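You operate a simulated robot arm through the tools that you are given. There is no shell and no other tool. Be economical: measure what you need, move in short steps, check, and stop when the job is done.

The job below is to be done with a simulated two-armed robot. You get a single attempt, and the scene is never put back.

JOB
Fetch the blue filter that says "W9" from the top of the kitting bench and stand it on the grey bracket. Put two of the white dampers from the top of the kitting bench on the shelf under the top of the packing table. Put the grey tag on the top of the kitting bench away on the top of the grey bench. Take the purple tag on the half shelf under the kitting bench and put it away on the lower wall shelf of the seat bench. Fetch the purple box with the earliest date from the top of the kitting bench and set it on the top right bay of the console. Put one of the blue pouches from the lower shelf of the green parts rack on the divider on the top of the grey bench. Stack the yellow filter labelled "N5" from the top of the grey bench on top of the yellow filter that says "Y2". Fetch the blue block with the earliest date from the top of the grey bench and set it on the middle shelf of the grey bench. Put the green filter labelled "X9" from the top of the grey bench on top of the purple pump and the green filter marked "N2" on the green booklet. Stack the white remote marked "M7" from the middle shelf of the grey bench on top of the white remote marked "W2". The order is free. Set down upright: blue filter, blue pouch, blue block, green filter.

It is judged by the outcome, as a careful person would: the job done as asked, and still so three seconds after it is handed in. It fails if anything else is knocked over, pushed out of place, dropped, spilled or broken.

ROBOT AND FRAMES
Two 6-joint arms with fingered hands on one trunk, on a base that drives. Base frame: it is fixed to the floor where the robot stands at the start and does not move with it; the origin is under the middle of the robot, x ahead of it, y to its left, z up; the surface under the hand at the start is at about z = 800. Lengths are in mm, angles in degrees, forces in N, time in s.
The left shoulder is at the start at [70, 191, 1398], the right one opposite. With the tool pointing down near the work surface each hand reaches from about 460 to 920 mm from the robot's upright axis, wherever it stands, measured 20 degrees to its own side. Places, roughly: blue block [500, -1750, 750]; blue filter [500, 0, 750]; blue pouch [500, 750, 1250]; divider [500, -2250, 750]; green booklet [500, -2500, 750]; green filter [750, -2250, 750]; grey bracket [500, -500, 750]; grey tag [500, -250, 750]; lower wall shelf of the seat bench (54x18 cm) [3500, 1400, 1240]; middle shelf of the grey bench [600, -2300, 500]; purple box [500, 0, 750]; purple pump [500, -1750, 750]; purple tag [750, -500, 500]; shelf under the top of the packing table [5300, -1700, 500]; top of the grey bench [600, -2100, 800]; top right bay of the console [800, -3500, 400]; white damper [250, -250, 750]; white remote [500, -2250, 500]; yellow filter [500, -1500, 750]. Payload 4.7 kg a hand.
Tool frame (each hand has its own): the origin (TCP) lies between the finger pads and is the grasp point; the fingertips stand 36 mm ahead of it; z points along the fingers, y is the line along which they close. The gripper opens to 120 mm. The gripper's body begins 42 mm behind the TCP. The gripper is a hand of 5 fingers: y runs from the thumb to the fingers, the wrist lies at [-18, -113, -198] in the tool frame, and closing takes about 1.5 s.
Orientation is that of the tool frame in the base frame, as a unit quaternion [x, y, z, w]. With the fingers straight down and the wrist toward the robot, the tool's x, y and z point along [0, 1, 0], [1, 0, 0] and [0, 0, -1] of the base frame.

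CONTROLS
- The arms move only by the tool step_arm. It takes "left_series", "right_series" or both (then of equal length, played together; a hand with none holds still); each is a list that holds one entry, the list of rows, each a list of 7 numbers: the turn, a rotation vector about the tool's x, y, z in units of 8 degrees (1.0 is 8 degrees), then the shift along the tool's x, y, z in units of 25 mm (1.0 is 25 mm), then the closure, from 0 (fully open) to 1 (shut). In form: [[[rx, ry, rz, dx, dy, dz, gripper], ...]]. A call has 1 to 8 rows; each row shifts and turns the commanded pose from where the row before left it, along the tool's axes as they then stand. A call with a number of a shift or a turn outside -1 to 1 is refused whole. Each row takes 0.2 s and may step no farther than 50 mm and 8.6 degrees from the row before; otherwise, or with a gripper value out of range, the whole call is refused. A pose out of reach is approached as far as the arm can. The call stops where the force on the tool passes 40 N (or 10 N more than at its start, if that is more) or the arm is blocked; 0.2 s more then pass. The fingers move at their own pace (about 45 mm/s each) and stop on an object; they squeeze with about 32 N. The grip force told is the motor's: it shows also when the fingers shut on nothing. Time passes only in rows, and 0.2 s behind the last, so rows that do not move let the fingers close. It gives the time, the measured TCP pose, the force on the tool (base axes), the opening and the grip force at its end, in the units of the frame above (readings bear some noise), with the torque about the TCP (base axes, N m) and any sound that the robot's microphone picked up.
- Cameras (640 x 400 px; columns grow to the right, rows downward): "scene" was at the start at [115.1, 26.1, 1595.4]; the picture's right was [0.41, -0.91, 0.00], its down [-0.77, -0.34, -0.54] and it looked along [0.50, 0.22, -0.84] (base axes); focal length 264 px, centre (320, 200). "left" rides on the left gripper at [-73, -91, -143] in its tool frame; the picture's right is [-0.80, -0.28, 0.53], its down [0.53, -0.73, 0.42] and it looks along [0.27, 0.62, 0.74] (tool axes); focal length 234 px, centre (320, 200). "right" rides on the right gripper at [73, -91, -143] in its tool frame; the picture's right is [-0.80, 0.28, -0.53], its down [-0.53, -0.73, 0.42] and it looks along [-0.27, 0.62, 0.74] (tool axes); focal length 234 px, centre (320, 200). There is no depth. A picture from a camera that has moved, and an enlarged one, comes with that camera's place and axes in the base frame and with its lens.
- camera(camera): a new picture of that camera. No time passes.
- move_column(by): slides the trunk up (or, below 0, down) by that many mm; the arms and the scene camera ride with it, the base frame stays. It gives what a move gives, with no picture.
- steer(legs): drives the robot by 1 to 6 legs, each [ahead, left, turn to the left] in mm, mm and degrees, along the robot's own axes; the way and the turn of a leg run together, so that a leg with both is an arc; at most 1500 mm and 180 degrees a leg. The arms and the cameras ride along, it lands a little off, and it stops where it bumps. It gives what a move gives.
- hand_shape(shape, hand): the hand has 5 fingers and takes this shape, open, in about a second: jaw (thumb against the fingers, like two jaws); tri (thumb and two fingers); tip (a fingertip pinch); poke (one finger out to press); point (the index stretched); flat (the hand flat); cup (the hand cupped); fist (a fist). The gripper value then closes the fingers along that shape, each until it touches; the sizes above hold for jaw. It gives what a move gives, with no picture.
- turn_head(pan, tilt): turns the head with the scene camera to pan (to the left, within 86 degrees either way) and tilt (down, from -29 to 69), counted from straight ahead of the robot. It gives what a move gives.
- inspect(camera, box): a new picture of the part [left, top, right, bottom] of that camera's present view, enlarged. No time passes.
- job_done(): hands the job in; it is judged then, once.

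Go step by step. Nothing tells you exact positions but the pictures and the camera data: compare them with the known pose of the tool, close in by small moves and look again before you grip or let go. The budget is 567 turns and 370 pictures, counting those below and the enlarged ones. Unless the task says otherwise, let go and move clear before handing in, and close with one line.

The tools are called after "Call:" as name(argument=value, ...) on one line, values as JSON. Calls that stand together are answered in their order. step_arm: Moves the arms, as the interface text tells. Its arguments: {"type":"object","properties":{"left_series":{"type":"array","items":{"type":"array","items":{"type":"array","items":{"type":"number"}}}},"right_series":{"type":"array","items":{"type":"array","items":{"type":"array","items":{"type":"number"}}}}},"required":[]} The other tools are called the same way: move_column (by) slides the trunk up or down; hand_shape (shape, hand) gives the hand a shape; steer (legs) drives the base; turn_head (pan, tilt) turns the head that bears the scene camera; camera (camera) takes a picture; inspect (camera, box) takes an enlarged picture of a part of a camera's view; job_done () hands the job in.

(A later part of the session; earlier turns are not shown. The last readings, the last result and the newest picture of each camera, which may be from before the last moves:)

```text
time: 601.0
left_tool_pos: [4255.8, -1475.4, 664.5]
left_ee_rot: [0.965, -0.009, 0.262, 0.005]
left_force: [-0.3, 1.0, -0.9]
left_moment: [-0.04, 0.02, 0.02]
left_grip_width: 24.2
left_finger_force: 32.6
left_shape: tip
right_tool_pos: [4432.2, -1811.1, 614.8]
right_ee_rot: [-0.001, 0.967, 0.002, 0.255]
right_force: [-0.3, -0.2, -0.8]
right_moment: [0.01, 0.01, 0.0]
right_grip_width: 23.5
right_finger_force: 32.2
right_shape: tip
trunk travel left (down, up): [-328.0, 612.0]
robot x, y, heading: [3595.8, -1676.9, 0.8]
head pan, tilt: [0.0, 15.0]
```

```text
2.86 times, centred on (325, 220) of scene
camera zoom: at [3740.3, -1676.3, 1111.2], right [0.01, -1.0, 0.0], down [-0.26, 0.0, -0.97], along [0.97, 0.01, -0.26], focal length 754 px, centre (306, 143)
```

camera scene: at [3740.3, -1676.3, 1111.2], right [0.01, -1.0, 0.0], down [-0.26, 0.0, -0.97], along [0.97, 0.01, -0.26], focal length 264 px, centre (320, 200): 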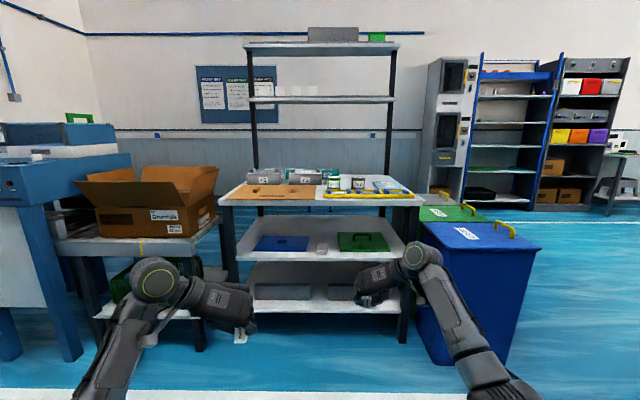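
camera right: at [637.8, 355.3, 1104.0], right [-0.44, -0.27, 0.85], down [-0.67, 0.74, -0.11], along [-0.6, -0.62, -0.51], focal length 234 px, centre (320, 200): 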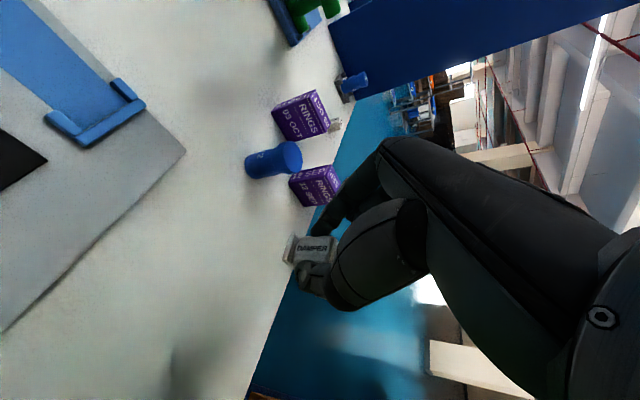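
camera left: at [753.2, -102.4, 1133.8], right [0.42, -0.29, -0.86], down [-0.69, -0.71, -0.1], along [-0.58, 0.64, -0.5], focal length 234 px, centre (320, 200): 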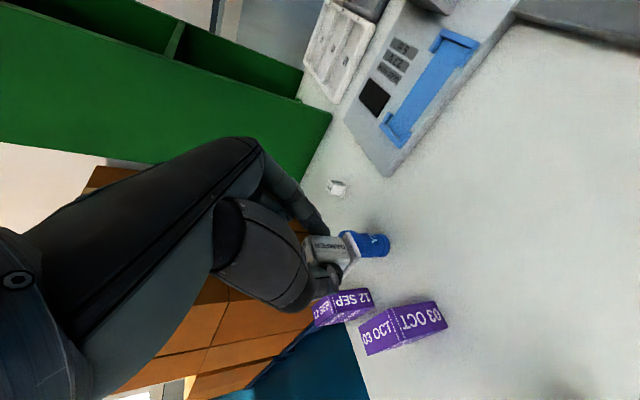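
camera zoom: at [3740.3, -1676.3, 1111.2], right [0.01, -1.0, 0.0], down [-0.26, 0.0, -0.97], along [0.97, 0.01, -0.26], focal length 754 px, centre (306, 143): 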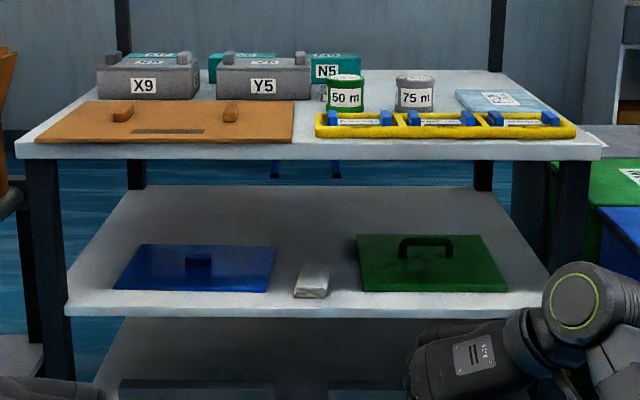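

The shelf (z≈514, gap to ≈770) holds two lids and a bar; there is a free lane behind the bar around y≈-1675. I pitch the left hand back to 30° and stretch it, and tuck the right hand back.

Call:
step_arm(left_series=[[[0, 0.94, 0, 0, 0, 0, 1], [0, 0.94, 0, 0, 0, 0, 1], [0, 0.94, 0, 0, 0, 0, 1], [0, 0.94, 0, 0, 0, 0, 1], [0, 0, 0, 0.34, 0.26, 0.957, 1], [0, 0, 0, 0.34, 0.26, 0.957, 1], [0, 0, 0, 0.34, 0.26, 0.957, 1], [0, 0, 0, 0.34, 0.26, 0.957, 1]]], right_series=[[[0, 0, 0, 0.87, 0, -0.49, 1], [0, 0, 0, 0.87, 0, -0.49, 1], [0, 0, 0, 0.87, 0, -0.49, 1], [0, 0, 0, 0.87, 0, -0.49, 1], [0, 0, 0, 0.87, 0, -0.49, 1], [0, 0, 0, 0.87, 0, -0.49, 1], [0, 0, 0, 0.87, 0, -0.49, 1], [0, 0, 0, 0.87, 0, -0.49, 1]]])

Call:
step_arm(left_series=[[[0, 0, 0, 0.34, 0.26, 0.957, 1], [0, 0, 0, 0.34, 0.26, 0.957, 1], [0, 0, 0, 0.34, 0.26, 0.957, 1], [0, 0, 0, 0.34, 0.26, 0.957, 1], [0, 0, 0, 0.34, 0.26, 0.957, 1], [0, 0, 0, 0.34, 0.26, 0.957, 1], [0, 0, 0, 0.34, 0.26, 0.957, 1], [0, 0, 0, 0.34, 0.26, 0.957, 1]]])

Call:
camera(camera="left")

```text
time: 602.8
left_tool_pos: [4355.0, -1505.0, 647.1]
left_ee_rot: [0.863, -0.009, 0.505, 0.007]
left_force: [-0.3, 0.5, 0.2]
left_moment: [-0.01, -0.02, 0.03]
left_grip_width: 23.7
left_finger_force: 32.0
left_shape: tip
right_tool_pos: [4232.2, -1812.0, 614.6]
right_ee_rot: [-0.002, 0.967, 0.002, 0.256]
right_force: [-0.6, -0.1, 0.2]
right_moment: [-0.01, 0.02, 0.0]
right_grip_width: 23.6
right_finger_force: 32.4
right_shape: tip
trunk travel left (down, up): [-328.0, 612.0]
robot x, y, heading: [3597.5, -1676.1, 0.9]
head pan, tilt: [0.0, 15.0]
```

```text
time: 604.6
left_tool_pos: [4552.9, -1560.2, 614.2]
left_ee_rot: [0.864, -0.007, 0.503, 0.008]
left_force: [-0.1, 0.0, 0.0]
left_moment: [-0.02, 0.04, -0.01]
left_grip_width: 23.8
left_finger_force: 32.0
left_shape: tip
right_tool_pos: [4232.7, -1811.8, 613.4]
right_ee_rot: [-0.001, 0.967, 0.001, 0.256]
right_force: [-0.1, 0.0, -1.0]
right_moment: [0.01, 0.02, 0.02]
right_grip_width: 23.3
right_finger_force: 32.0
right_shape: tip
trunk travel left (down, up): [-328.0, 612.0]
robot x, y, heading: [3592.4, -1675.3, 0.9]
head pan, tilt: [0.0, 15.0]
```

```text
113 pictures are left
camera left: at [4394.9, -1464.6, 619.9], right [0.07, 0.27, -0.96], down [0.65, 0.72, 0.25], along [0.76, -0.64, -0.13], focal length 234 px, centre (320, 200)
```

left: 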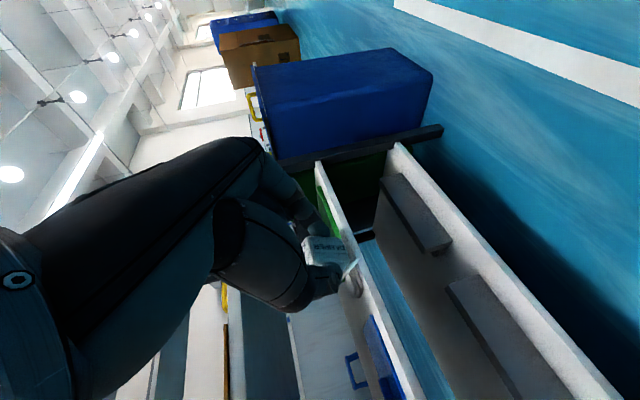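

Call:
steer(legs=[[0, -112, -0.8], [300, 0, 0]])

Call:
camera(camera="left")

Call:
inspect(camera="scene", box=[180, 160, 460, 330])

```text
time: 607.4
left_tool_pos: [4855.1, -1683.9, 612.1]
left_ee_rot: [0.864, -0.014, 0.504, 0.011]
left_force: [-0.9, -1.3, -0.5]
left_moment: [0.03, 0.01, 0.02]
left_grip_width: 24.1
left_finger_force: 32.2
left_shape: tip
right_tool_pos: [4530.7, -1932.2, 613.5]
right_ee_rot: [0.006, 0.967, 0.0, 0.255]
right_force: [-0.3, -0.5, -0.5]
right_moment: [-0.04, 0.03, 0.0]
right_grip_width: 23.5
right_finger_force: 32.2
right_shape: tip
trunk travel left (down, up): [-328.0, 612.0]
robot x, y, heading: [3901.2, -1786.5, -0.1]
head pan, tilt: [0.0, 15.0]
```

```text
112 pictures are left
camera left: at [4698.7, -1586.0, 619.4], right [0.07, 0.27, -0.96], down [0.66, 0.71, 0.25], along [0.75, -0.65, -0.13], focal length 234 px, centre (320, 200)
```

left: 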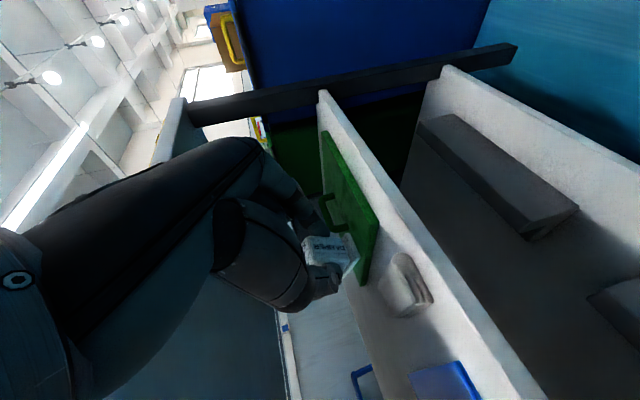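

```text
2.29 times, centred on (320, 245) of scene
camera zoom: at [4041.7, -1789.0, 1111.1], right [0.0, -1.0, 0.0], down [-0.26, 0.0, -0.97], along [0.97, 0.0, -0.26], focal length 604 px, centre (320, 97)
```

zoom: 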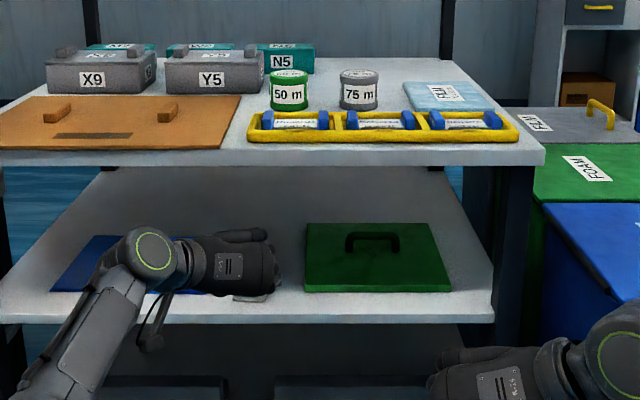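

Call:
inspect(camera="left", box=[280, 160, 480, 340])

```text
2.22 times, centred on (380, 250) of left
camera zoom: at [4698.7, -1586.0, 619.4], right [0.07, 0.27, -0.96], down [0.66, 0.71, 0.25], along [0.75, -0.65, -0.13], focal length 520 px, centre (187, 89)
```

zoom: 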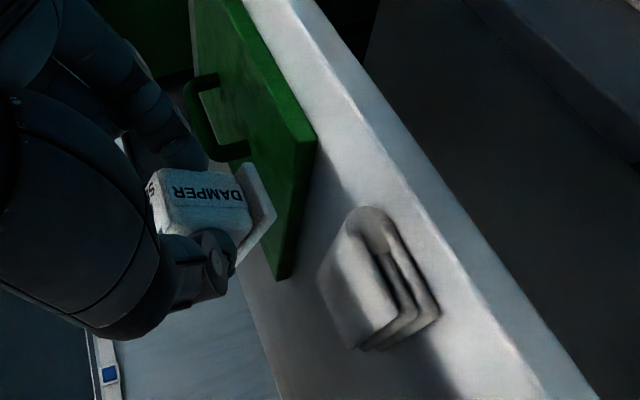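

Call:
steer(legs=[[180, 0, 0]])

Call:
camera(camera="left")

Call:
inspect(camera="scene", box=[180, 160, 460, 330])

```text
time: 608.9
left_tool_pos: [5035.5, -1681.3, 611.9]
left_ee_rot: [0.864, -0.013, 0.503, 0.01]
left_force: [-0.4, 0.1, -1.4]
left_moment: [-0.02, 0.02, 0.0]
left_grip_width: 23.9
left_finger_force: 31.9
left_shape: tip
right_tool_pos: [4711.2, -1930.6, 613.9]
right_ee_rot: [0.004, 0.967, 0.0, 0.255]
right_force: [-0.3, 0.1, -0.4]
right_moment: [-0.02, 0.03, -0.03]
right_grip_width: 23.5
right_finger_force: 31.8
right_shape: tip
trunk travel left (down, up): [-328.0, 612.0]
robot x, y, heading: [4076.8, -1786.6, -0.0]
head pan, tilt: [0.0, 15.0]
```

```text
109 pictures are left
camera left: at [4877.9, -1584.6, 619.1], right [0.07, 0.27, -0.96], down [0.66, 0.71, 0.25], along [0.75, -0.65, -0.13], focal length 234 px, centre (320, 200)
```

left: 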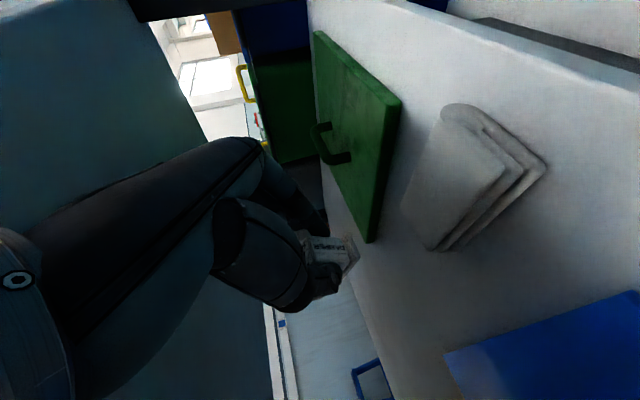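

```text
2.29 times, centred on (320, 245) of scene
camera zoom: at [4221.4, -1788.8, 1111.1], right [0.0, -1.0, 0.0], down [-0.26, 0.0, -0.97], along [0.97, 0.0, -0.26], focal length 604 px, centre (320, 97)
```

zoom: 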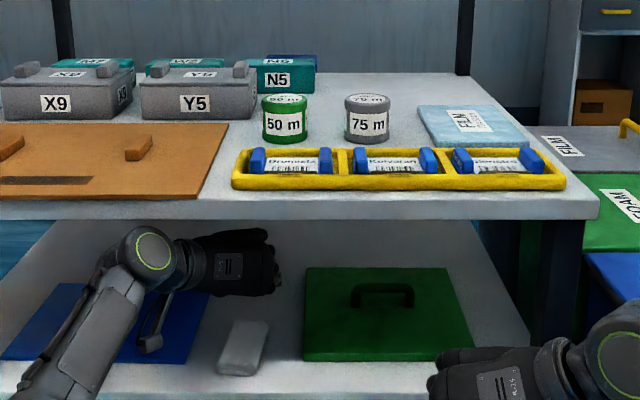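

Call:
steer(legs=[[105, 0, 0]])

Call:
move_column(by=-38)

Call:
camera(camera="left")

Call:
inspect(camera="scene", box=[180, 200, 460, 370])

```text
time: 610.1
left_tool_pos: [5140.3, -1681.7, 612.8]
left_ee_rot: [0.864, -0.013, 0.503, 0.01]
left_force: [0.3, 0.4, -1.0]
left_moment: [0.01, 0.02, -0.01]
left_grip_width: 23.9
left_finger_force: 31.9
left_shape: tip
right_tool_pos: [4816.6, -1931.0, 613.7]
right_ee_rot: [0.005, 0.967, 0.0, 0.255]
right_force: [0.3, 0.1, 0.0]
right_moment: [0.0, 0.0, -0.01]
right_grip_width: 23.4
right_finger_force: 32.3
right_shape: tip
trunk travel left (down, up): [-328.0, 612.0]
robot x, y, heading: [4180.4, -1786.4, 0.0]
head pan, tilt: [0.0, 15.0]
```

```text
time: 610.9
left_tool_pos: [5139.9, -1681.8, 574.7]
left_ee_rot: [0.864, -0.013, 0.504, 0.011]
left_force: [0.1, 0.9, -0.8]
left_moment: [0.0, 0.01, 0.01]
left_grip_width: 23.8
left_finger_force: 32.3
left_shape: tip
right_tool_pos: [4815.6, -1931.4, 575.4]
right_ee_rot: [0.005, 0.967, -0.001, 0.256]
right_force: [-0.4, 0.2, -0.4]
right_moment: [-0.01, 0.01, 0.03]
right_grip_width: 23.5
right_finger_force: 31.9
right_shape: tip
trunk travel left (down, up): [-290.0, 650.0]
robot x, y, heading: [4180.0, -1785.5, -0.0]
head pan, tilt: [0.0, 15.0]
```

```text
107 pictures are left
camera left: at [4982.8, -1584.7, 582.1], right [0.07, 0.27, -0.96], down [0.66, 0.71, 0.25], along [0.75, -0.65, -0.13], focal length 234 px, centre (320, 200)
```

left: 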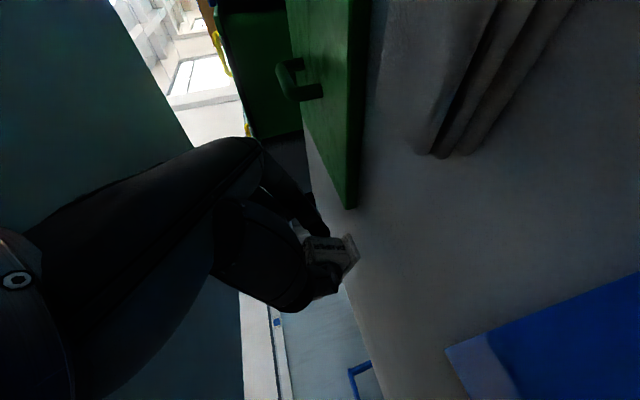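

```text
2.29 times, centred on (320, 285) of scene
camera zoom: at [4325.6, -1788.7, 1073.4], right [0.0, -1.0, 0.0], down [-0.26, 0.0, -0.97], along [0.97, 0.0, -0.26], focal length 604 px, centre (320, 6)
```

zoom: 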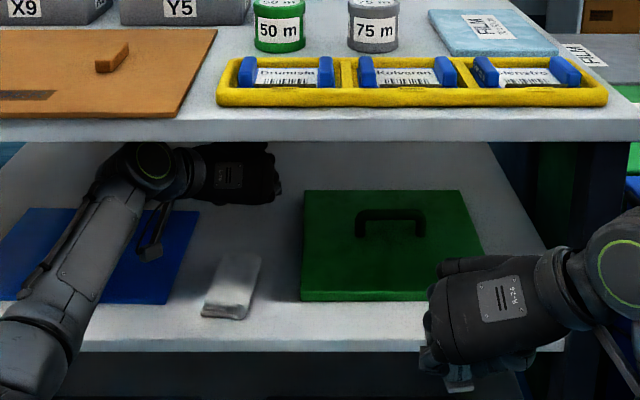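

Call:
move_column(by=-12)

Call:
move_column(by=-5)

Call:
inspect(camera="left", box=[240, 170, 420, 330])

```text
time: 611.5
left_tool_pos: [5140.2, -1682.7, 561.2]
left_ee_rot: [0.864, -0.013, 0.504, 0.01]
left_force: [-0.6, 1.4, 0.6]
left_moment: [0.01, -0.01, 0.01]
left_grip_width: 24.0
left_finger_force: 31.9
left_shape: tip
right_tool_pos: [4816.6, -1930.2, 563.5]
right_ee_rot: [0.005, 0.967, 0.0, 0.255]
right_force: [-0.1, 0.0, 0.2]
right_moment: [0.03, 0.01, 0.04]
right_grip_width: 23.9
right_finger_force: 31.5
right_shape: tip
trunk travel left (down, up): [-278.0, 662.0]
robot x, y, heading: [4183.9, -1784.4, -0.0]
head pan, tilt: [0.0, 15.0]
```

```text
time: 612.1
left_tool_pos: [5139.9, -1681.7, 557.1]
left_ee_rot: [0.864, -0.013, 0.503, 0.011]
left_force: [0.2, -0.5, -0.6]
left_moment: [-0.01, 0.03, 0.0]
left_grip_width: 24.0
left_finger_force: 31.5
left_shape: tip
right_tool_pos: [4816.2, -1930.1, 559.1]
right_ee_rot: [0.005, 0.967, -0.001, 0.256]
right_force: [0.0, -0.7, 0.0]
right_moment: [0.04, 0.01, -0.01]
right_grip_width: 23.5
right_finger_force: 32.0
right_shape: tip
trunk travel left (down, up): [-273.0, 667.0]
robot x, y, heading: [4177.9, -1787.6, 0.0]
head pan, tilt: [0.0, 15.0]
```

```text
2.50 times, centred on (330, 250) of left
camera zoom: at [4982.8, -1584.7, 564.7], right [0.07, 0.27, -0.96], down [0.66, 0.71, 0.25], along [0.75, -0.65, -0.13], focal length 585 px, centre (295, 75)
```

zoom: 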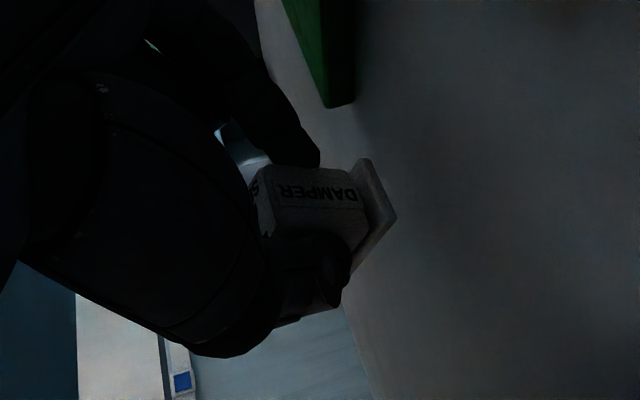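

Call:
move_column(by=-5)

Call:
move_column(by=-5)

Call:
inspect(camera="left", box=[240, 170, 420, 330])

```text
time: 612.6
left_tool_pos: [5140.7, -1681.3, 551.8]
left_ee_rot: [0.864, -0.014, 0.504, 0.011]
left_force: [-0.1, -0.9, -0.4]
left_moment: [0.0, 0.05, 0.03]
left_grip_width: 23.9
left_finger_force: 31.9
left_shape: tip
right_tool_pos: [4817.1, -1930.1, 555.0]
right_ee_rot: [0.005, 0.967, 0.0, 0.256]
right_force: [0.0, -0.2, -0.2]
right_moment: [0.0, 0.02, -0.03]
right_grip_width: 23.4
right_finger_force: 32.2
right_shape: tip
trunk travel left (down, up): [-268.0, 672.0]
robot x, y, heading: [4182.3, -1784.3, 0.1]
head pan, tilt: [0.0, 15.0]
```

```text
time: 613.1
left_tool_pos: [5140.6, -1682.3, 548.6]
left_ee_rot: [0.864, -0.013, 0.503, 0.01]
left_force: [0.2, -0.3, -0.3]
left_moment: [0.0, -0.01, -0.02]
left_grip_width: 24.0
left_finger_force: 32.2
left_shape: tip
right_tool_pos: [4816.1, -1929.9, 549.2]
right_ee_rot: [0.005, 0.967, 0.0, 0.255]
right_force: [0.4, 0.4, -0.5]
right_moment: [0.02, 0.01, -0.01]
right_grip_width: 23.3
right_finger_force: 32.2
right_shape: tip
trunk travel left (down, up): [-263.0, 677.0]
robot x, y, heading: [4180.6, -1781.0, 0.0]
head pan, tilt: [0.0, 15.0]
```

```text
2.50 times, centred on (330, 250) of left
camera zoom: at [4982.8, -1584.7, 554.8], right [0.07, 0.27, -0.96], down [0.66, 0.71, 0.25], along [0.75, -0.65, -0.13], focal length 585 px, centre (295, 75)
```

zoom: 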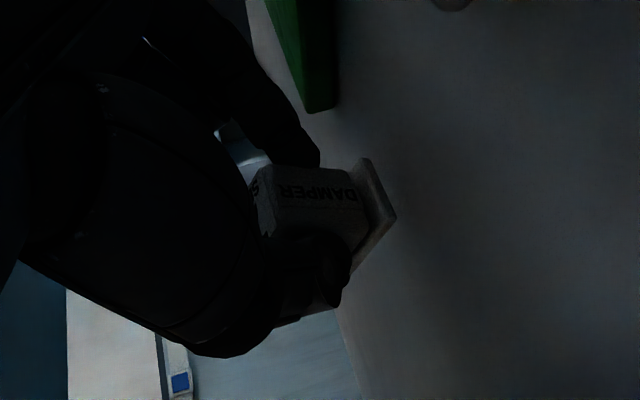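

Call:
move_column(by=-6)

Call:
move_column(by=-5)

Call:
move_column(by=-4)

```text
time: 613.7
left_tool_pos: [5140.4, -1681.5, 540.4]
left_ee_rot: [0.864, -0.013, 0.504, 0.01]
left_force: [0.6, -1.1, -0.9]
left_moment: [0.01, 0.03, 0.0]
left_grip_width: 24.0
left_finger_force: 32.0
left_shape: tip
right_tool_pos: [4815.3, -1929.9, 544.0]
right_ee_rot: [0.004, 0.967, 0.0, 0.255]
right_force: [0.3, 0.5, -0.7]
right_moment: [0.03, -0.03, -0.03]
right_grip_width: 23.4
right_finger_force: 32.0
right_shape: tip
trunk travel left (down, up): [-257.0, 683.0]
robot x, y, heading: [4181.6, -1786.6, -0.2]
head pan, tilt: [0.0, 15.0]
```

```text
time: 614.2
left_tool_pos: [5140.1, -1682.0, 539.1]
left_ee_rot: [0.863, -0.013, 0.505, 0.011]
left_force: [-0.4, 0.5, 6.6]
left_moment: [-0.06, -0.12, 0.01]
left_grip_width: 23.9
left_finger_force: 31.9
left_shape: tip
right_tool_pos: [4817.0, -1930.6, 539.5]
right_ee_rot: [0.004, 0.967, -0.001, 0.256]
right_force: [0.0, -0.2, -0.7]
right_moment: [0.01, -0.01, 0.02]
right_grip_width: 23.4
right_finger_force: 31.8
right_shape: tip
trunk travel left (down, up): [-252.0, 688.0]
robot x, y, heading: [4179.7, -1790.0, 0.2]
head pan, tilt: [0.0, 15.0]
```

```text
time: 614.8
left_tool_pos: [5138.9, -1682.3, 538.6]
left_ee_rot: [0.862, -0.013, 0.507, 0.012]
left_force: [-2.5, 0.9, 18.3]
left_moment: [-0.21, -0.38, 0.07]
left_grip_width: 24.2
left_finger_force: 32.5
left_shape: tip
right_tool_pos: [4815.1, -1931.4, 535.8]
right_ee_rot: [0.004, 0.967, 0.001, 0.256]
right_force: [0.4, 0.0, -0.6]
right_moment: [0.05, 0.0, -0.02]
right_grip_width: 23.6
right_finger_force: 31.9
right_shape: tip
trunk travel left (down, up): [-248.0, 692.0]
robot x, y, heading: [4182.1, -1787.2, -0.4]
head pan, tilt: [0.0, 15.0]
```

Call:
move_column(by=14)

Call:
step_arm(left_series=[[[0, -0.94, 0, 0, 0, 0, 1], [0, -0.94, 0, 0, 0, 0, 1], [0, 0, 0, 0, 0, 0, 1]]])

Call:
move_column(by=-6)

Call:
move_column(by=-5)

```text
time: 615.4
left_tool_pos: [5140.3, -1682.1, 543.3]
left_ee_rot: [0.865, -0.013, 0.501, 0.01]
left_force: [0.5, 0.2, -0.7]
left_moment: [-0.03, 0.01, 0.02]
left_grip_width: 24.1
left_finger_force: 32.0
left_shape: tip
right_tool_pos: [4815.3, -1930.9, 547.0]
right_ee_rot: [0.004, 0.967, 0.0, 0.255]
right_force: [-0.2, 0.0, -1.4]
right_moment: [-0.01, 0.01, 0.0]
right_grip_width: 23.4
right_finger_force: 32.3
right_shape: tip
trunk travel left (down, up): [-262.0, 678.0]
robot x, y, heading: [4181.2, -1786.4, -0.3]
head pan, tilt: [0.0, 15.0]
```

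```text
time: 616.2
left_tool_pos: [5139.6, -1681.2, 547.3]
left_ee_rot: [0.923, -0.014, 0.385, 0.009]
left_force: [0.4, -0.1, -1.3]
left_moment: [0.0, 0.01, -0.01]
left_grip_width: 24.0
left_finger_force: 31.5
left_shape: tip
right_tool_pos: [4816.4, -1929.0, 547.4]
right_ee_rot: [0.005, 0.967, 0.001, 0.255]
right_force: [-0.1, 0.3, -0.6]
right_moment: [0.02, 0.0, 0.01]
right_grip_width: 23.5
right_finger_force: 32.3
right_shape: tip
trunk travel left (down, up): [-262.0, 678.0]
robot x, y, heading: [4184.6, -1783.9, 0.1]
head pan, tilt: [0.0, 15.0]
```

```text
time: 616.7
left_tool_pos: [5139.3, -1681.2, 545.1]
left_ee_rot: [0.921, -0.014, 0.388, 0.009]
left_force: [0.0, 1.0, 11.6]
left_moment: [-0.07, -0.21, 0.03]
left_grip_width: 24.1
left_finger_force: 32.3
left_shape: tip
right_tool_pos: [4814.9, -1930.7, 544.2]
right_ee_rot: [0.006, 0.967, 0.001, 0.256]
right_force: [0.4, 1.3, -0.1]
right_moment: [-0.03, -0.01, 0.01]
right_grip_width: 23.6
right_finger_force: 32.4
right_shape: tip
trunk travel left (down, up): [-256.0, 684.0]
robot x, y, heading: [4180.7, -1783.0, -0.1]
head pan, tilt: [0.0, 15.0]
```

```text
time: 617.3
left_tool_pos: [5140.2, -1682.2, 543.6]
left_ee_rot: [0.921, -0.013, 0.39, 0.01]
left_force: [3.5, 1.7, 26.5]
left_moment: [-0.26, -0.54, 0.17]
left_grip_width: 24.5
left_finger_force: 32.0
left_shape: tip
right_tool_pos: [4814.4, -1930.1, 539.1]
right_ee_rot: [0.005, 0.966, 0.0, 0.257]
right_force: [-0.1, -1.1, -0.7]
right_moment: [0.0, 0.03, 0.03]
right_grip_width: 23.4
right_finger_force: 32.3
right_shape: tip
trunk travel left (down, up): [-251.0, 689.0]
robot x, y, heading: [4181.5, -1782.6, 0.1]
head pan, tilt: [0.0, 15.0]
```

Contact with only a slight tilt left. I ease up, release gently, and lift away.

Call:
move_column(by=4)

Call:
step_arm(left_series=[[[0, 0, 0, 0, 0, 0, 0.75], [0, 0, 0, 0, 0, 0, 0.7], [0, 0, 0, 0, 0, 0, 0.6], [0, 0, 0, 0, 0, 0, 0.55], [0, 0, 0, 0, 0, 0, 0.55]]])

Call:
inspect(camera="left", box=[240, 170, 420, 330])

```text
time: 617.8
left_tool_pos: [5139.2, -1682.2, 543.4]
left_ee_rot: [0.922, -0.014, 0.388, 0.009]
left_force: [1.8, 1.4, 23.3]
left_moment: [-0.22, -0.5, 0.18]
left_grip_width: 24.3
left_finger_force: 31.6
left_shape: tip
right_tool_pos: [4814.0, -1931.3, 543.2]
right_ee_rot: [0.005, 0.967, 0.001, 0.257]
right_force: [-0.1, 0.2, -0.3]
right_moment: [-0.04, 0.02, 0.02]
right_grip_width: 23.8
right_finger_force: 32.5
right_shape: tip
trunk travel left (down, up): [-255.0, 685.0]
robot x, y, heading: [4178.3, -1783.5, 0.0]
head pan, tilt: [0.0, 15.0]
```

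```text
time: 619.0
left_tool_pos: [5139.1, -1682.5, 538.1]
left_ee_rot: [0.922, -0.014, 0.386, 0.009]
left_force: [-0.4, -0.2, 0.4]
left_moment: [0.02, 0.01, 0.0]
left_grip_width: 53.9
left_finger_force: 0.1
left_shape: tip
right_tool_pos: [4815.5, -1931.3, 541.0]
right_ee_rot: [0.004, 0.967, 0.0, 0.255]
right_force: [-0.2, -0.6, 0.0]
right_moment: [0.01, 0.0, -0.01]
right_grip_width: 23.4
right_finger_force: 31.8
right_shape: tip
trunk travel left (down, up): [-255.0, 685.0]
robot x, y, heading: [4184.4, -1787.9, -0.0]
head pan, tilt: [0.0, 15.0]
```

```text
2.50 times, centred on (330, 250) of left
camera zoom: at [4990.0, -1584.8, 587.7], right [-0.18, 0.28, -0.94], down [0.7, 0.71, 0.08], along [0.69, -0.65, -0.32], focal length 585 px, centre (295, 75)
```

zoom: 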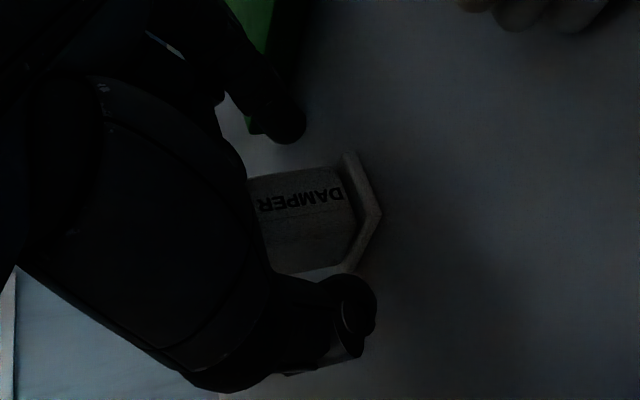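

Call:
move_column(by=50)

Call:
steer(legs=[[-360, 0, 0]])

Call:
inspect(camera="scene", box=[180, 160, 460, 330])

```text
time: 619.9
left_tool_pos: [5137.9, -1681.4, 579.0]
left_ee_rot: [0.924, -0.013, 0.381, 0.01]
left_force: [-0.1, 0.4, -0.4]
left_moment: [-0.02, 0.01, 0.03]
left_grip_width: 53.5
left_finger_force: 0.0
left_shape: tip
right_tool_pos: [4817.7, -1929.6, 587.8]
right_ee_rot: [0.005, 0.967, 0.001, 0.254]
right_force: [-0.2, -0.1, -0.7]
right_moment: [0.01, 0.04, -0.01]
right_grip_width: 23.6
right_finger_force: 31.9
right_shape: tip
trunk travel left (down, up): [-305.0, 635.0]
robot x, y, heading: [4181.7, -1785.2, 0.1]
head pan, tilt: [0.0, 15.0]
```

```text
time: 622.2
left_tool_pos: [4783.7, -1684.4, 590.5]
left_ee_rot: [0.923, -0.015, 0.385, 0.01]
left_force: [-0.7, 0.1, -0.3]
left_moment: [0.01, 0.0, 0.05]
left_grip_width: 53.6
left_finger_force: 0.0
left_shape: tip
right_tool_pos: [4459.1, -1932.2, 591.0]
right_ee_rot: [0.006, 0.967, 0.0, 0.255]
right_force: [0.3, -0.6, -0.7]
right_moment: [0.02, 0.02, -0.01]
right_grip_width: 23.4
right_finger_force: 31.8
right_shape: tip
trunk travel left (down, up): [-305.0, 635.0]
robot x, y, heading: [3824.1, -1786.9, -0.1]
head pan, tilt: [0.0, 15.0]
```

```text
2.29 times, centred on (320, 245) of scene
camera zoom: at [3969.4, -1788.8, 1088.4], right [0.0, -1.0, 0.0], down [-0.26, 0.0, -0.97], along [0.97, 0.0, -0.26], focal length 604 px, centre (320, 97)
```

zoom: 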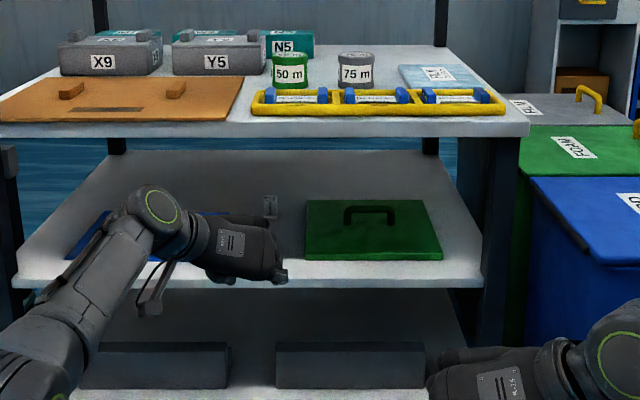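

Damper 7 stands on the shelf. Now the right hand: I re-pitch and stretch it while pulling the left back.

Call:
step_arm(left_series=[[[0, 0, 0, -0.86, 0, -0.84, 0.5], [0, 0, 0, -0.86, 0, -0.84, 0.5], [0, 0, 0, -0.86, 0, -0.84, 0.5], [0, 0, 0, -0.86, 0, -0.84, 0.5], [0, 0, 0, -0.86, 0, -0.84, 0.5], [0, 0, 0, -0.86, 0, -0.84, 0.5], [0, 0, 0, -0.86, 0, -0.84, 0.5], [0, 0, 0, -0.86, 0, -0.84, 0.5]]], right_series=[[[0, -0.94, 0, 0, 0, 0, 1], [0, -0.94, 0, 0, 0, 0, 1], [0, -0.5, 0, 0, 0, 0, 1], [0, 0, 0, -0.85, 0.12, 0.98, 1], [0, 0, 0, -0.85, 0.12, 0.98, 1], [0, 0, 0, -0.85, 0.12, 0.98, 1], [0, 0, 0, -0.85, 0.12, 0.98, 1], [0, 0, 0, -0.85, 0.12, 0.98, 1]]])

Call:
step_arm(left_series=[[[0, 0, 0, -0.86, 0, -0.84, 0.5], [0, 0, 0, 0, 0, 0, 0.5], [0, 0, 0, 0, 0, 0, 0.5], [0, 0, 0, 0, 0, 0, 0.5], [0, 0, 0, 0, 0, 0, 0.5]]], right_series=[[[0, 0, 0, -0.85, 0.12, 0.98, 1], [0, 0, 0, -0.85, 0.12, 0.98, 1], [0, 0, 0, -0.85, 0.12, 0.98, 1], [0, 0, 0, -0.85, 0.12, 0.98, 1], [0, 0, 0, -0.85, 0.12, 0.98, 1]]])

Call:
camera(camera="right")

Call:
inspect(camera="scene", box=[180, 160, 460, 330])

```text
time: 624.0
left_tool_pos: [4544.3, -1676.5, 586.1]
left_ee_rot: [0.922, -0.015, 0.386, 0.01]
left_force: [0.2, -0.1, 0.1]
left_moment: [0.01, 0.0, 0.01]
left_grip_width: 59.5
left_finger_force: 0.1
left_shape: tip
right_tool_pos: [4621.8, -1919.1, 590.8]
right_ee_rot: [0.006, 0.911, -0.001, 0.411]
right_force: [0.7, 0.5, 0.3]
right_moment: [0.0, -0.01, 0.01]
right_grip_width: 23.8
right_finger_force: 31.7
right_shape: tip
trunk travel left (down, up): [-305.0, 635.0]
robot x, y, heading: [3821.3, -1786.8, 0.2]
head pan, tilt: [0.0, 15.0]
```

```text
time: 625.2
left_tool_pos: [4514.4, -1674.2, 584.7]
left_ee_rot: [0.922, -0.016, 0.386, 0.01]
left_force: [0.2, 0.6, 0.2]
left_moment: [0.02, -0.02, -0.03]
left_grip_width: 59.7
left_finger_force: 0.0
left_shape: tip
right_tool_pos: [4785.2, -1905.0, 587.7]
right_ee_rot: [0.005, 0.912, -0.003, 0.411]
right_force: [0.6, -0.3, -1.5]
right_moment: [0.05, -0.03, 0.0]
right_grip_width: 23.3
right_finger_force: 31.8
right_shape: tip
trunk travel left (down, up): [-305.0, 635.0]
robot x, y, heading: [3826.0, -1784.5, 0.1]
head pan, tilt: [0.0, 15.0]
```

```text
101 pictures are left
camera right: at [4629.4, -1994.1, 627.4], right [0.14, 0.28, 0.95], down [0.66, -0.74, 0.12], along [0.74, 0.61, -0.29], focal length 234 px, centre (320, 200)
```

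right: 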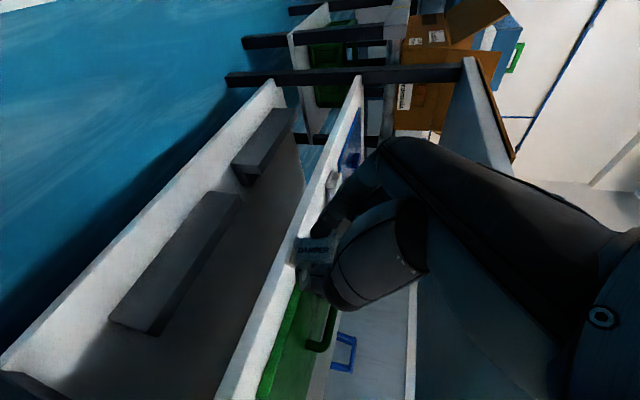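

```text
2.29 times, centred on (320, 245) of scene
camera zoom: at [3969.6, -1788.5, 1088.2], right [0.0, -1.0, 0.0], down [-0.26, 0.0, -0.97], along [0.97, 0.0, -0.26], focal length 604 px, centre (320, 97)
```

zoom: 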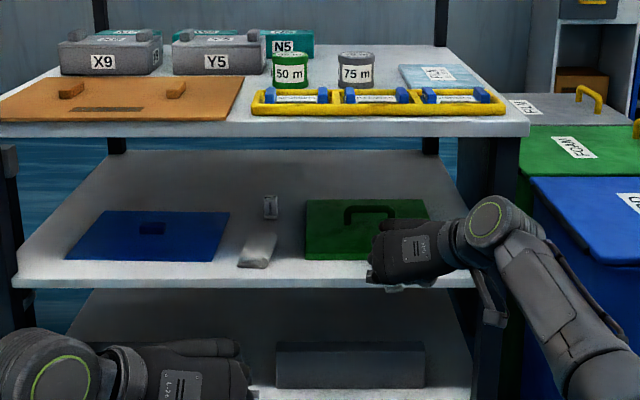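

Call:
move_column(by=20)

Call:
steer(legs=[[0, 222, 0], [200, 0, 0]])

Call:
camera(camera="right")

Call:
inspect(camera="scene", box=[240, 180, 480, 330])

```text
time: 625.9
left_tool_pos: [4515.1, -1674.1, 603.5]
left_ee_rot: [0.922, -0.015, 0.386, 0.009]
left_force: [0.0, 0.8, 0.0]
left_moment: [-0.01, 0.04, 0.01]
left_grip_width: 59.5
left_finger_force: 0.1
left_shape: tip
right_tool_pos: [4785.0, -1904.7, 606.6]
right_ee_rot: [0.006, 0.911, -0.001, 0.412]
right_force: [0.6, -0.6, -0.4]
right_moment: [0.01, -0.01, -0.01]
right_grip_width: 23.6
right_finger_force: 31.9
right_shape: tip
trunk travel left (down, up): [-325.0, 615.0]
robot x, y, heading: [3823.8, -1784.2, -0.1]
head pan, tilt: [0.0, 15.0]
```

```text
time: 628.8
left_tool_pos: [4714.0, -1456.6, 604.3]
left_ee_rot: [0.922, -0.016, 0.386, 0.01]
left_force: [0.2, -0.4, -0.7]
left_moment: [0.0, -0.03, 0.0]
left_grip_width: 59.2
left_finger_force: 0.1
left_shape: tip
right_tool_pos: [4984.2, -1686.2, 606.2]
right_ee_rot: [0.006, 0.911, -0.002, 0.411]
right_force: [-0.4, 1.0, -0.5]
right_moment: [0.02, 0.0, 0.02]
right_grip_width: 23.5
right_finger_force: 31.9
right_shape: tip
trunk travel left (down, up): [-325.0, 615.0]
robot x, y, heading: [4024.5, -1569.1, -0.3]
head pan, tilt: [0.0, 15.0]
```

```text
99 pictures are left
camera right: at [4828.4, -1775.9, 646.7], right [0.14, 0.28, 0.95], down [0.66, -0.74, 0.12], along [0.74, 0.61, -0.29], focal length 234 px, centre (320, 200)
```

right: 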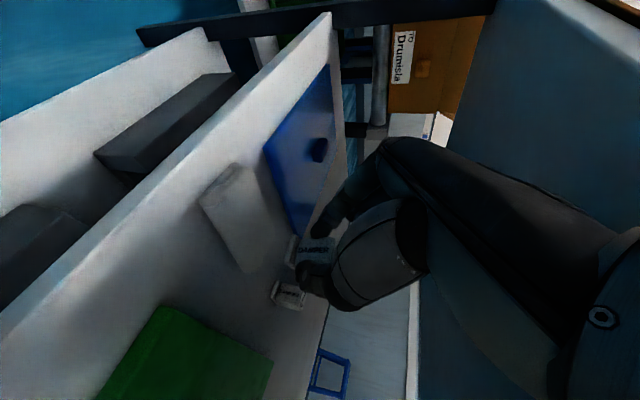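

```text
2.67 times, centred on (360, 255) of scene
camera zoom: at [4169.4, -1569.8, 1108.1], right [0.0, -1.0, 0.0], down [-0.26, 0.0, -0.97], along [0.97, 0.0, -0.26], focal length 704 px, centre (213, 53)
```

zoom: 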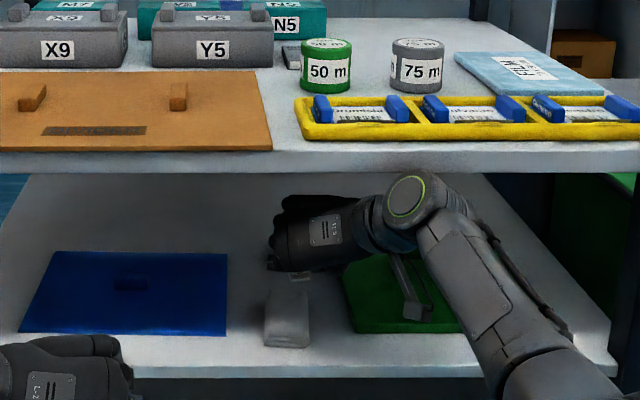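

Call:
steer(legs=[[82, 0, 0.2]])

Call:
move_column(by=-35)

Call:
camera(camera="right")

Call:
inspect(camera="right", box=[210, 190, 390, 350])

```text
time: 629.9
left_tool_pos: [4802.6, -1455.0, 597.0]
left_ee_rot: [0.924, -0.013, 0.381, 0.009]
left_force: [-0.4, -0.2, 0.1]
left_moment: [0.0, 0.02, 0.01]
left_grip_width: 59.7
left_finger_force: 0.1
left_shape: tip
right_tool_pos: [5071.2, -1688.1, 584.4]
right_ee_rot: [0.007, 0.917, -0.001, 0.399]
right_force: [-0.5, -0.7, -0.2]
right_moment: [0.01, 0.0, -0.03]
right_grip_width: 19.1
right_finger_force: 32.0
right_shape: tip
trunk travel left (down, up): [-325.0, 615.0]
robot x, y, heading: [4109.0, -1567.4, -0.1]
head pan, tilt: [0.0, 15.0]
```

```text
time: 630.6
left_tool_pos: [4797.2, -1453.7, 569.4]
left_ee_rot: [0.923, -0.014, 0.386, 0.008]
left_force: [0.2, 0.1, 0.4]
left_moment: [0.0, 0.01, 0.0]
left_grip_width: 59.7
left_finger_force: 0.1
left_shape: tip
right_tool_pos: [5065.7, -1687.3, 561.6]
right_ee_rot: [0.008, 0.915, -0.002, 0.404]
right_force: [0.3, -0.6, 0.1]
right_moment: [-0.01, 0.0, 0.01]
right_grip_width: 19.2
right_finger_force: 32.2
right_shape: tip
trunk travel left (down, up): [-290.0, 650.0]
robot x, y, heading: [4110.9, -1573.4, 0.0]
head pan, tilt: [0.0, 15.0]
```

```text
97 pictures are left
camera right: at [4910.5, -1775.8, 604.3], right [0.16, 0.28, 0.95], down [0.66, -0.74, 0.11], along [0.73, 0.61, -0.3], focal length 234 px, centre (320, 200)
```

right: 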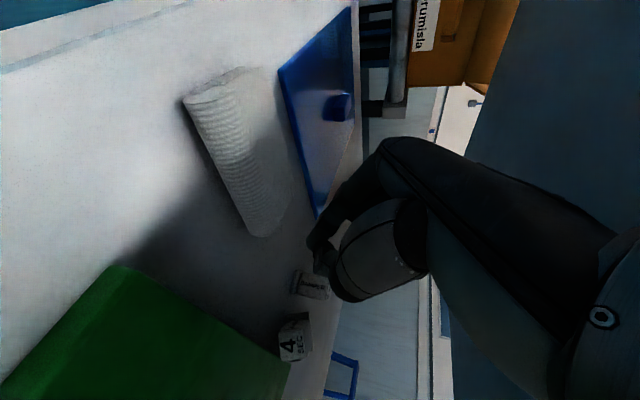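

```text
2.50 times, centred on (300, 270) of right
camera zoom: at [4910.5, -1775.8, 604.3], right [0.16, 0.28, 0.95], down [0.66, -0.74, 0.11], along [0.73, 0.61, -0.3], focal length 585 px, centre (370, 25)
```

zoom: 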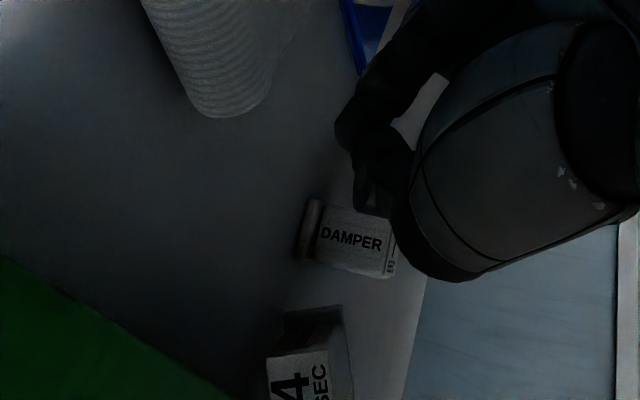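

The right arm brushed the table edge and damper 4 slipped onto the shelf. I open the hand and look closely.

Call:
step_arm(right_series=[[[0, 0, 0, 0, 0, 0, 0.8], [0, 0, 0, 0, 0, 0, 0.6], [0, 0, 0, 0, 0, 0, 0.5], [0, 0, 0, 0, 0, 0, 0.5]]])

Call:
inspect(camera="right", box=[210, 190, 390, 390])

Call:
inspect(camera="scene", box=[240, 200, 480, 350])

```text
time: 631.6
left_tool_pos: [4797.1, -1453.7, 569.5]
left_ee_rot: [0.923, -0.014, 0.386, 0.008]
left_force: [0.4, -0.5, -0.2]
left_moment: [0.02, -0.01, -0.03]
left_grip_width: 59.3
left_finger_force: 0.0
left_shape: tip
right_tool_pos: [5064.6, -1686.8, 558.7]
right_ee_rot: [0.006, 0.915, -0.002, 0.403]
right_force: [-0.4, -0.5, -0.2]
right_moment: [-0.01, 0.0, 0.04]
right_grip_width: 59.6
right_finger_force: 0.0
right_shape: tip
trunk travel left (down, up): [-290.0, 650.0]
robot x, y, heading: [4108.6, -1566.0, -0.1]
head pan, tilt: [0.0, 15.0]
```

```text
2.00 times, centred on (300, 290) of right
camera zoom: at [4910.7, -1775.9, 602.9], right [0.16, 0.28, 0.95], down [0.66, -0.74, 0.11], along [0.73, 0.61, -0.3], focal length 468 px, centre (360, 20)
```

zoom: 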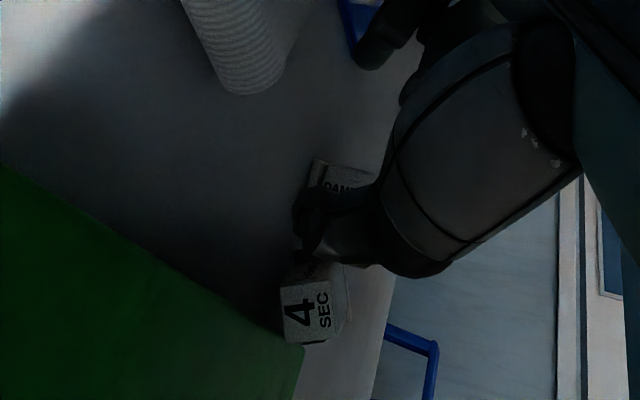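

```text
2.67 times, centred on (360, 275) of scene
camera zoom: at [4253.0, -1569.4, 1073.3], right [0.0, -1.0, 0.0], down [-0.26, 0.0, -0.97], along [0.97, 0.0, -0.26], focal length 704 px, centre (213, 0)
```

zoom: 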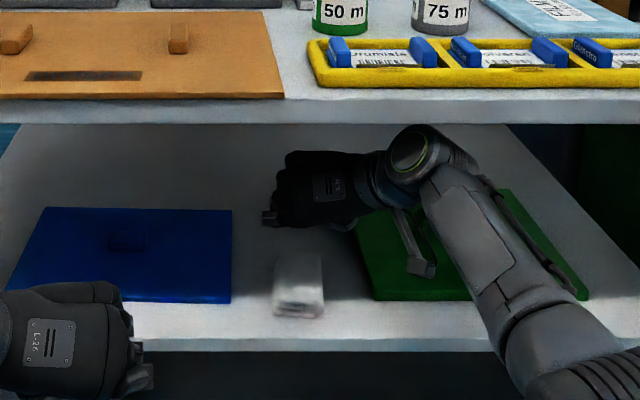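

Call:
move_column(by=20)

Call:
steer(legs=[[-300, 0, 0]])

Call:
inspect(camera="right", box=[180, 180, 420, 380])

Call:
camera(camera="scene")

```text
time: 632.3
left_tool_pos: [4797.0, -1452.1, 589.6]
left_ee_rot: [0.922, -0.013, 0.386, 0.009]
left_force: [0.7, -0.2, 0.0]
left_moment: [0.03, 0.0, 0.01]
left_grip_width: 59.5
left_finger_force: 0.0
left_shape: tip
right_tool_pos: [5065.8, -1687.6, 578.4]
right_ee_rot: [0.006, 0.915, -0.002, 0.404]
right_force: [0.3, -0.2, 0.2]
right_moment: [-0.01, 0.03, -0.01]
right_grip_width: 59.4
right_finger_force: 0.0
right_shape: tip
trunk travel left (down, up): [-310.0, 630.0]
robot x, y, heading: [4109.8, -1567.4, 0.2]
head pan, tilt: [0.0, 15.0]
```

```text
time: 634.4
left_tool_pos: [4497.6, -1452.2, 590.8]
left_ee_rot: [0.922, -0.012, 0.386, 0.008]
left_force: [-0.2, 0.6, 0.1]
left_moment: [-0.02, -0.01, -0.02]
left_grip_width: 59.5
left_finger_force: 0.1
left_shape: tip
right_tool_pos: [4768.9, -1685.2, 581.5]
right_ee_rot: [0.005, 0.915, -0.001, 0.403]
right_force: [0.3, 0.2, 0.2]
right_moment: [-0.02, 0.0, -0.01]
right_grip_width: 59.3
right_finger_force: 0.2
right_shape: tip
trunk travel left (down, up): [-310.0, 630.0]
robot x, y, heading: [3811.3, -1567.3, 0.5]
head pan, tilt: [0.0, 15.0]
```

```text
2.00 times, centred on (300, 280) of right
camera zoom: at [4612.8, -1774.1, 623.5], right [0.16, 0.28, 0.95], down [0.67, -0.74, 0.11], along [0.73, 0.61, -0.3], focal length 468 px, centre (360, 40)
```

zoom: 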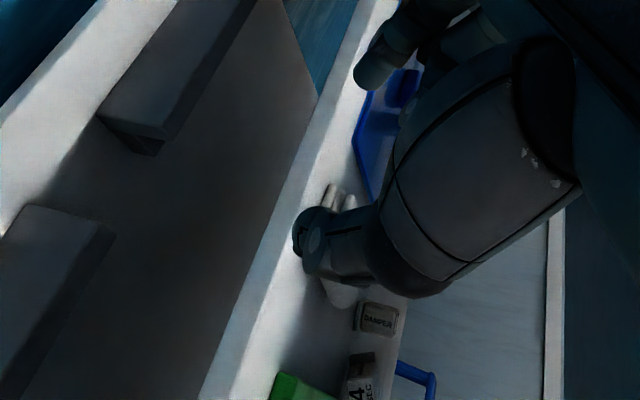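

```text
92 pictures are left
camera scene: at [3954.1, -1569.9, 1093.4], right [0.01, -1.0, 0.0], down [-0.26, 0.0, -0.97], along [0.97, 0.01, -0.26], focal length 264 px, centre (320, 200)
```

scene: 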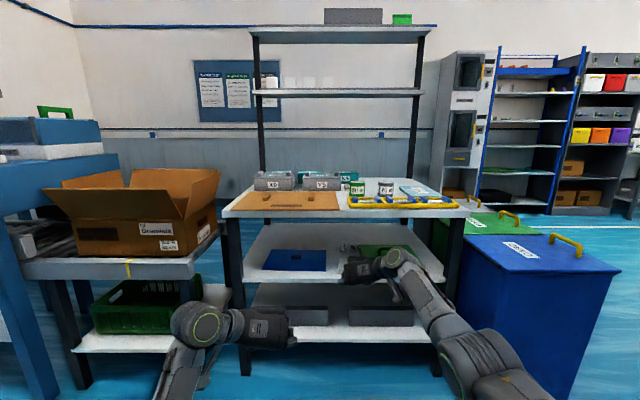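

Call:
steer(legs=[[-60, 230, -0.4]])

Call:
inspect(camera="scene", box=[320, 220, 480, 330])

Call:
inspect(camera="scene", box=[360, 235, 430, 285])

```text
time: 636.1
left_tool_pos: [4439.0, -1222.9, 588.6]
left_ee_rot: [0.923, -0.014, 0.385, 0.01]
left_force: [0.2, 0.0, 0.3]
left_moment: [0.01, 0.0, -0.04]
left_grip_width: 59.7
left_finger_force: 0.1
left_shape: tip
right_tool_pos: [4708.1, -1457.9, 580.3]
right_ee_rot: [0.006, 0.915, -0.002, 0.403]
right_force: [0.2, 0.5, -0.6]
right_moment: [0.03, 0.03, -0.03]
right_grip_width: 59.6
right_finger_force: 0.0
right_shape: tip
trunk travel left (down, up): [-310.0, 630.0]
robot x, y, heading: [3748.5, -1341.9, 0.1]
head pan, tilt: [0.0, 15.0]
```

```text
3.64 times, centred on (400, 275) of scene
camera zoom: at [3894.3, -1339.2, 1093.3], right [0.0, -1.0, 0.0], down [-0.26, 0.0, -0.97], along [0.97, 0.0, -0.26], focal length 960 px, centre (29, -73)
```

zoom: 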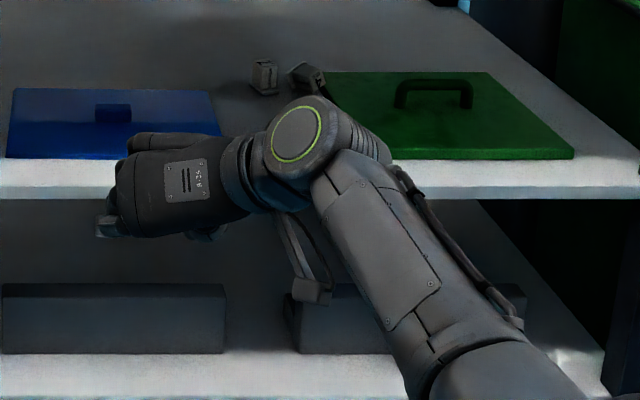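

```text
8.00 times, centred on (395, 260) of scene
camera zoom: at [3894.3, -1339.2, 1093.3], right [0.0, -1.0, 0.0], down [-0.26, 0.0, -0.97], along [0.97, 0.0, -0.26], focal length 2112 px, centre (-280, -280)
```

zoom: 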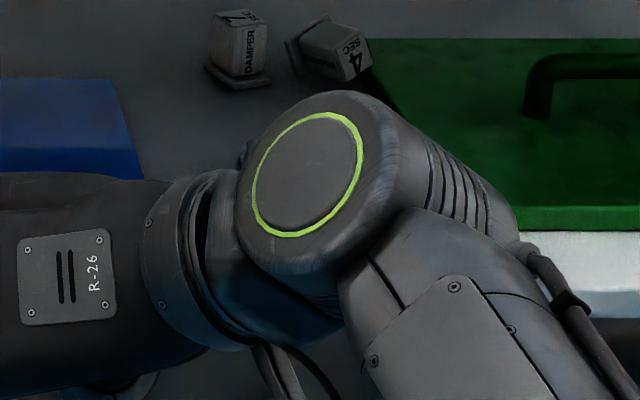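

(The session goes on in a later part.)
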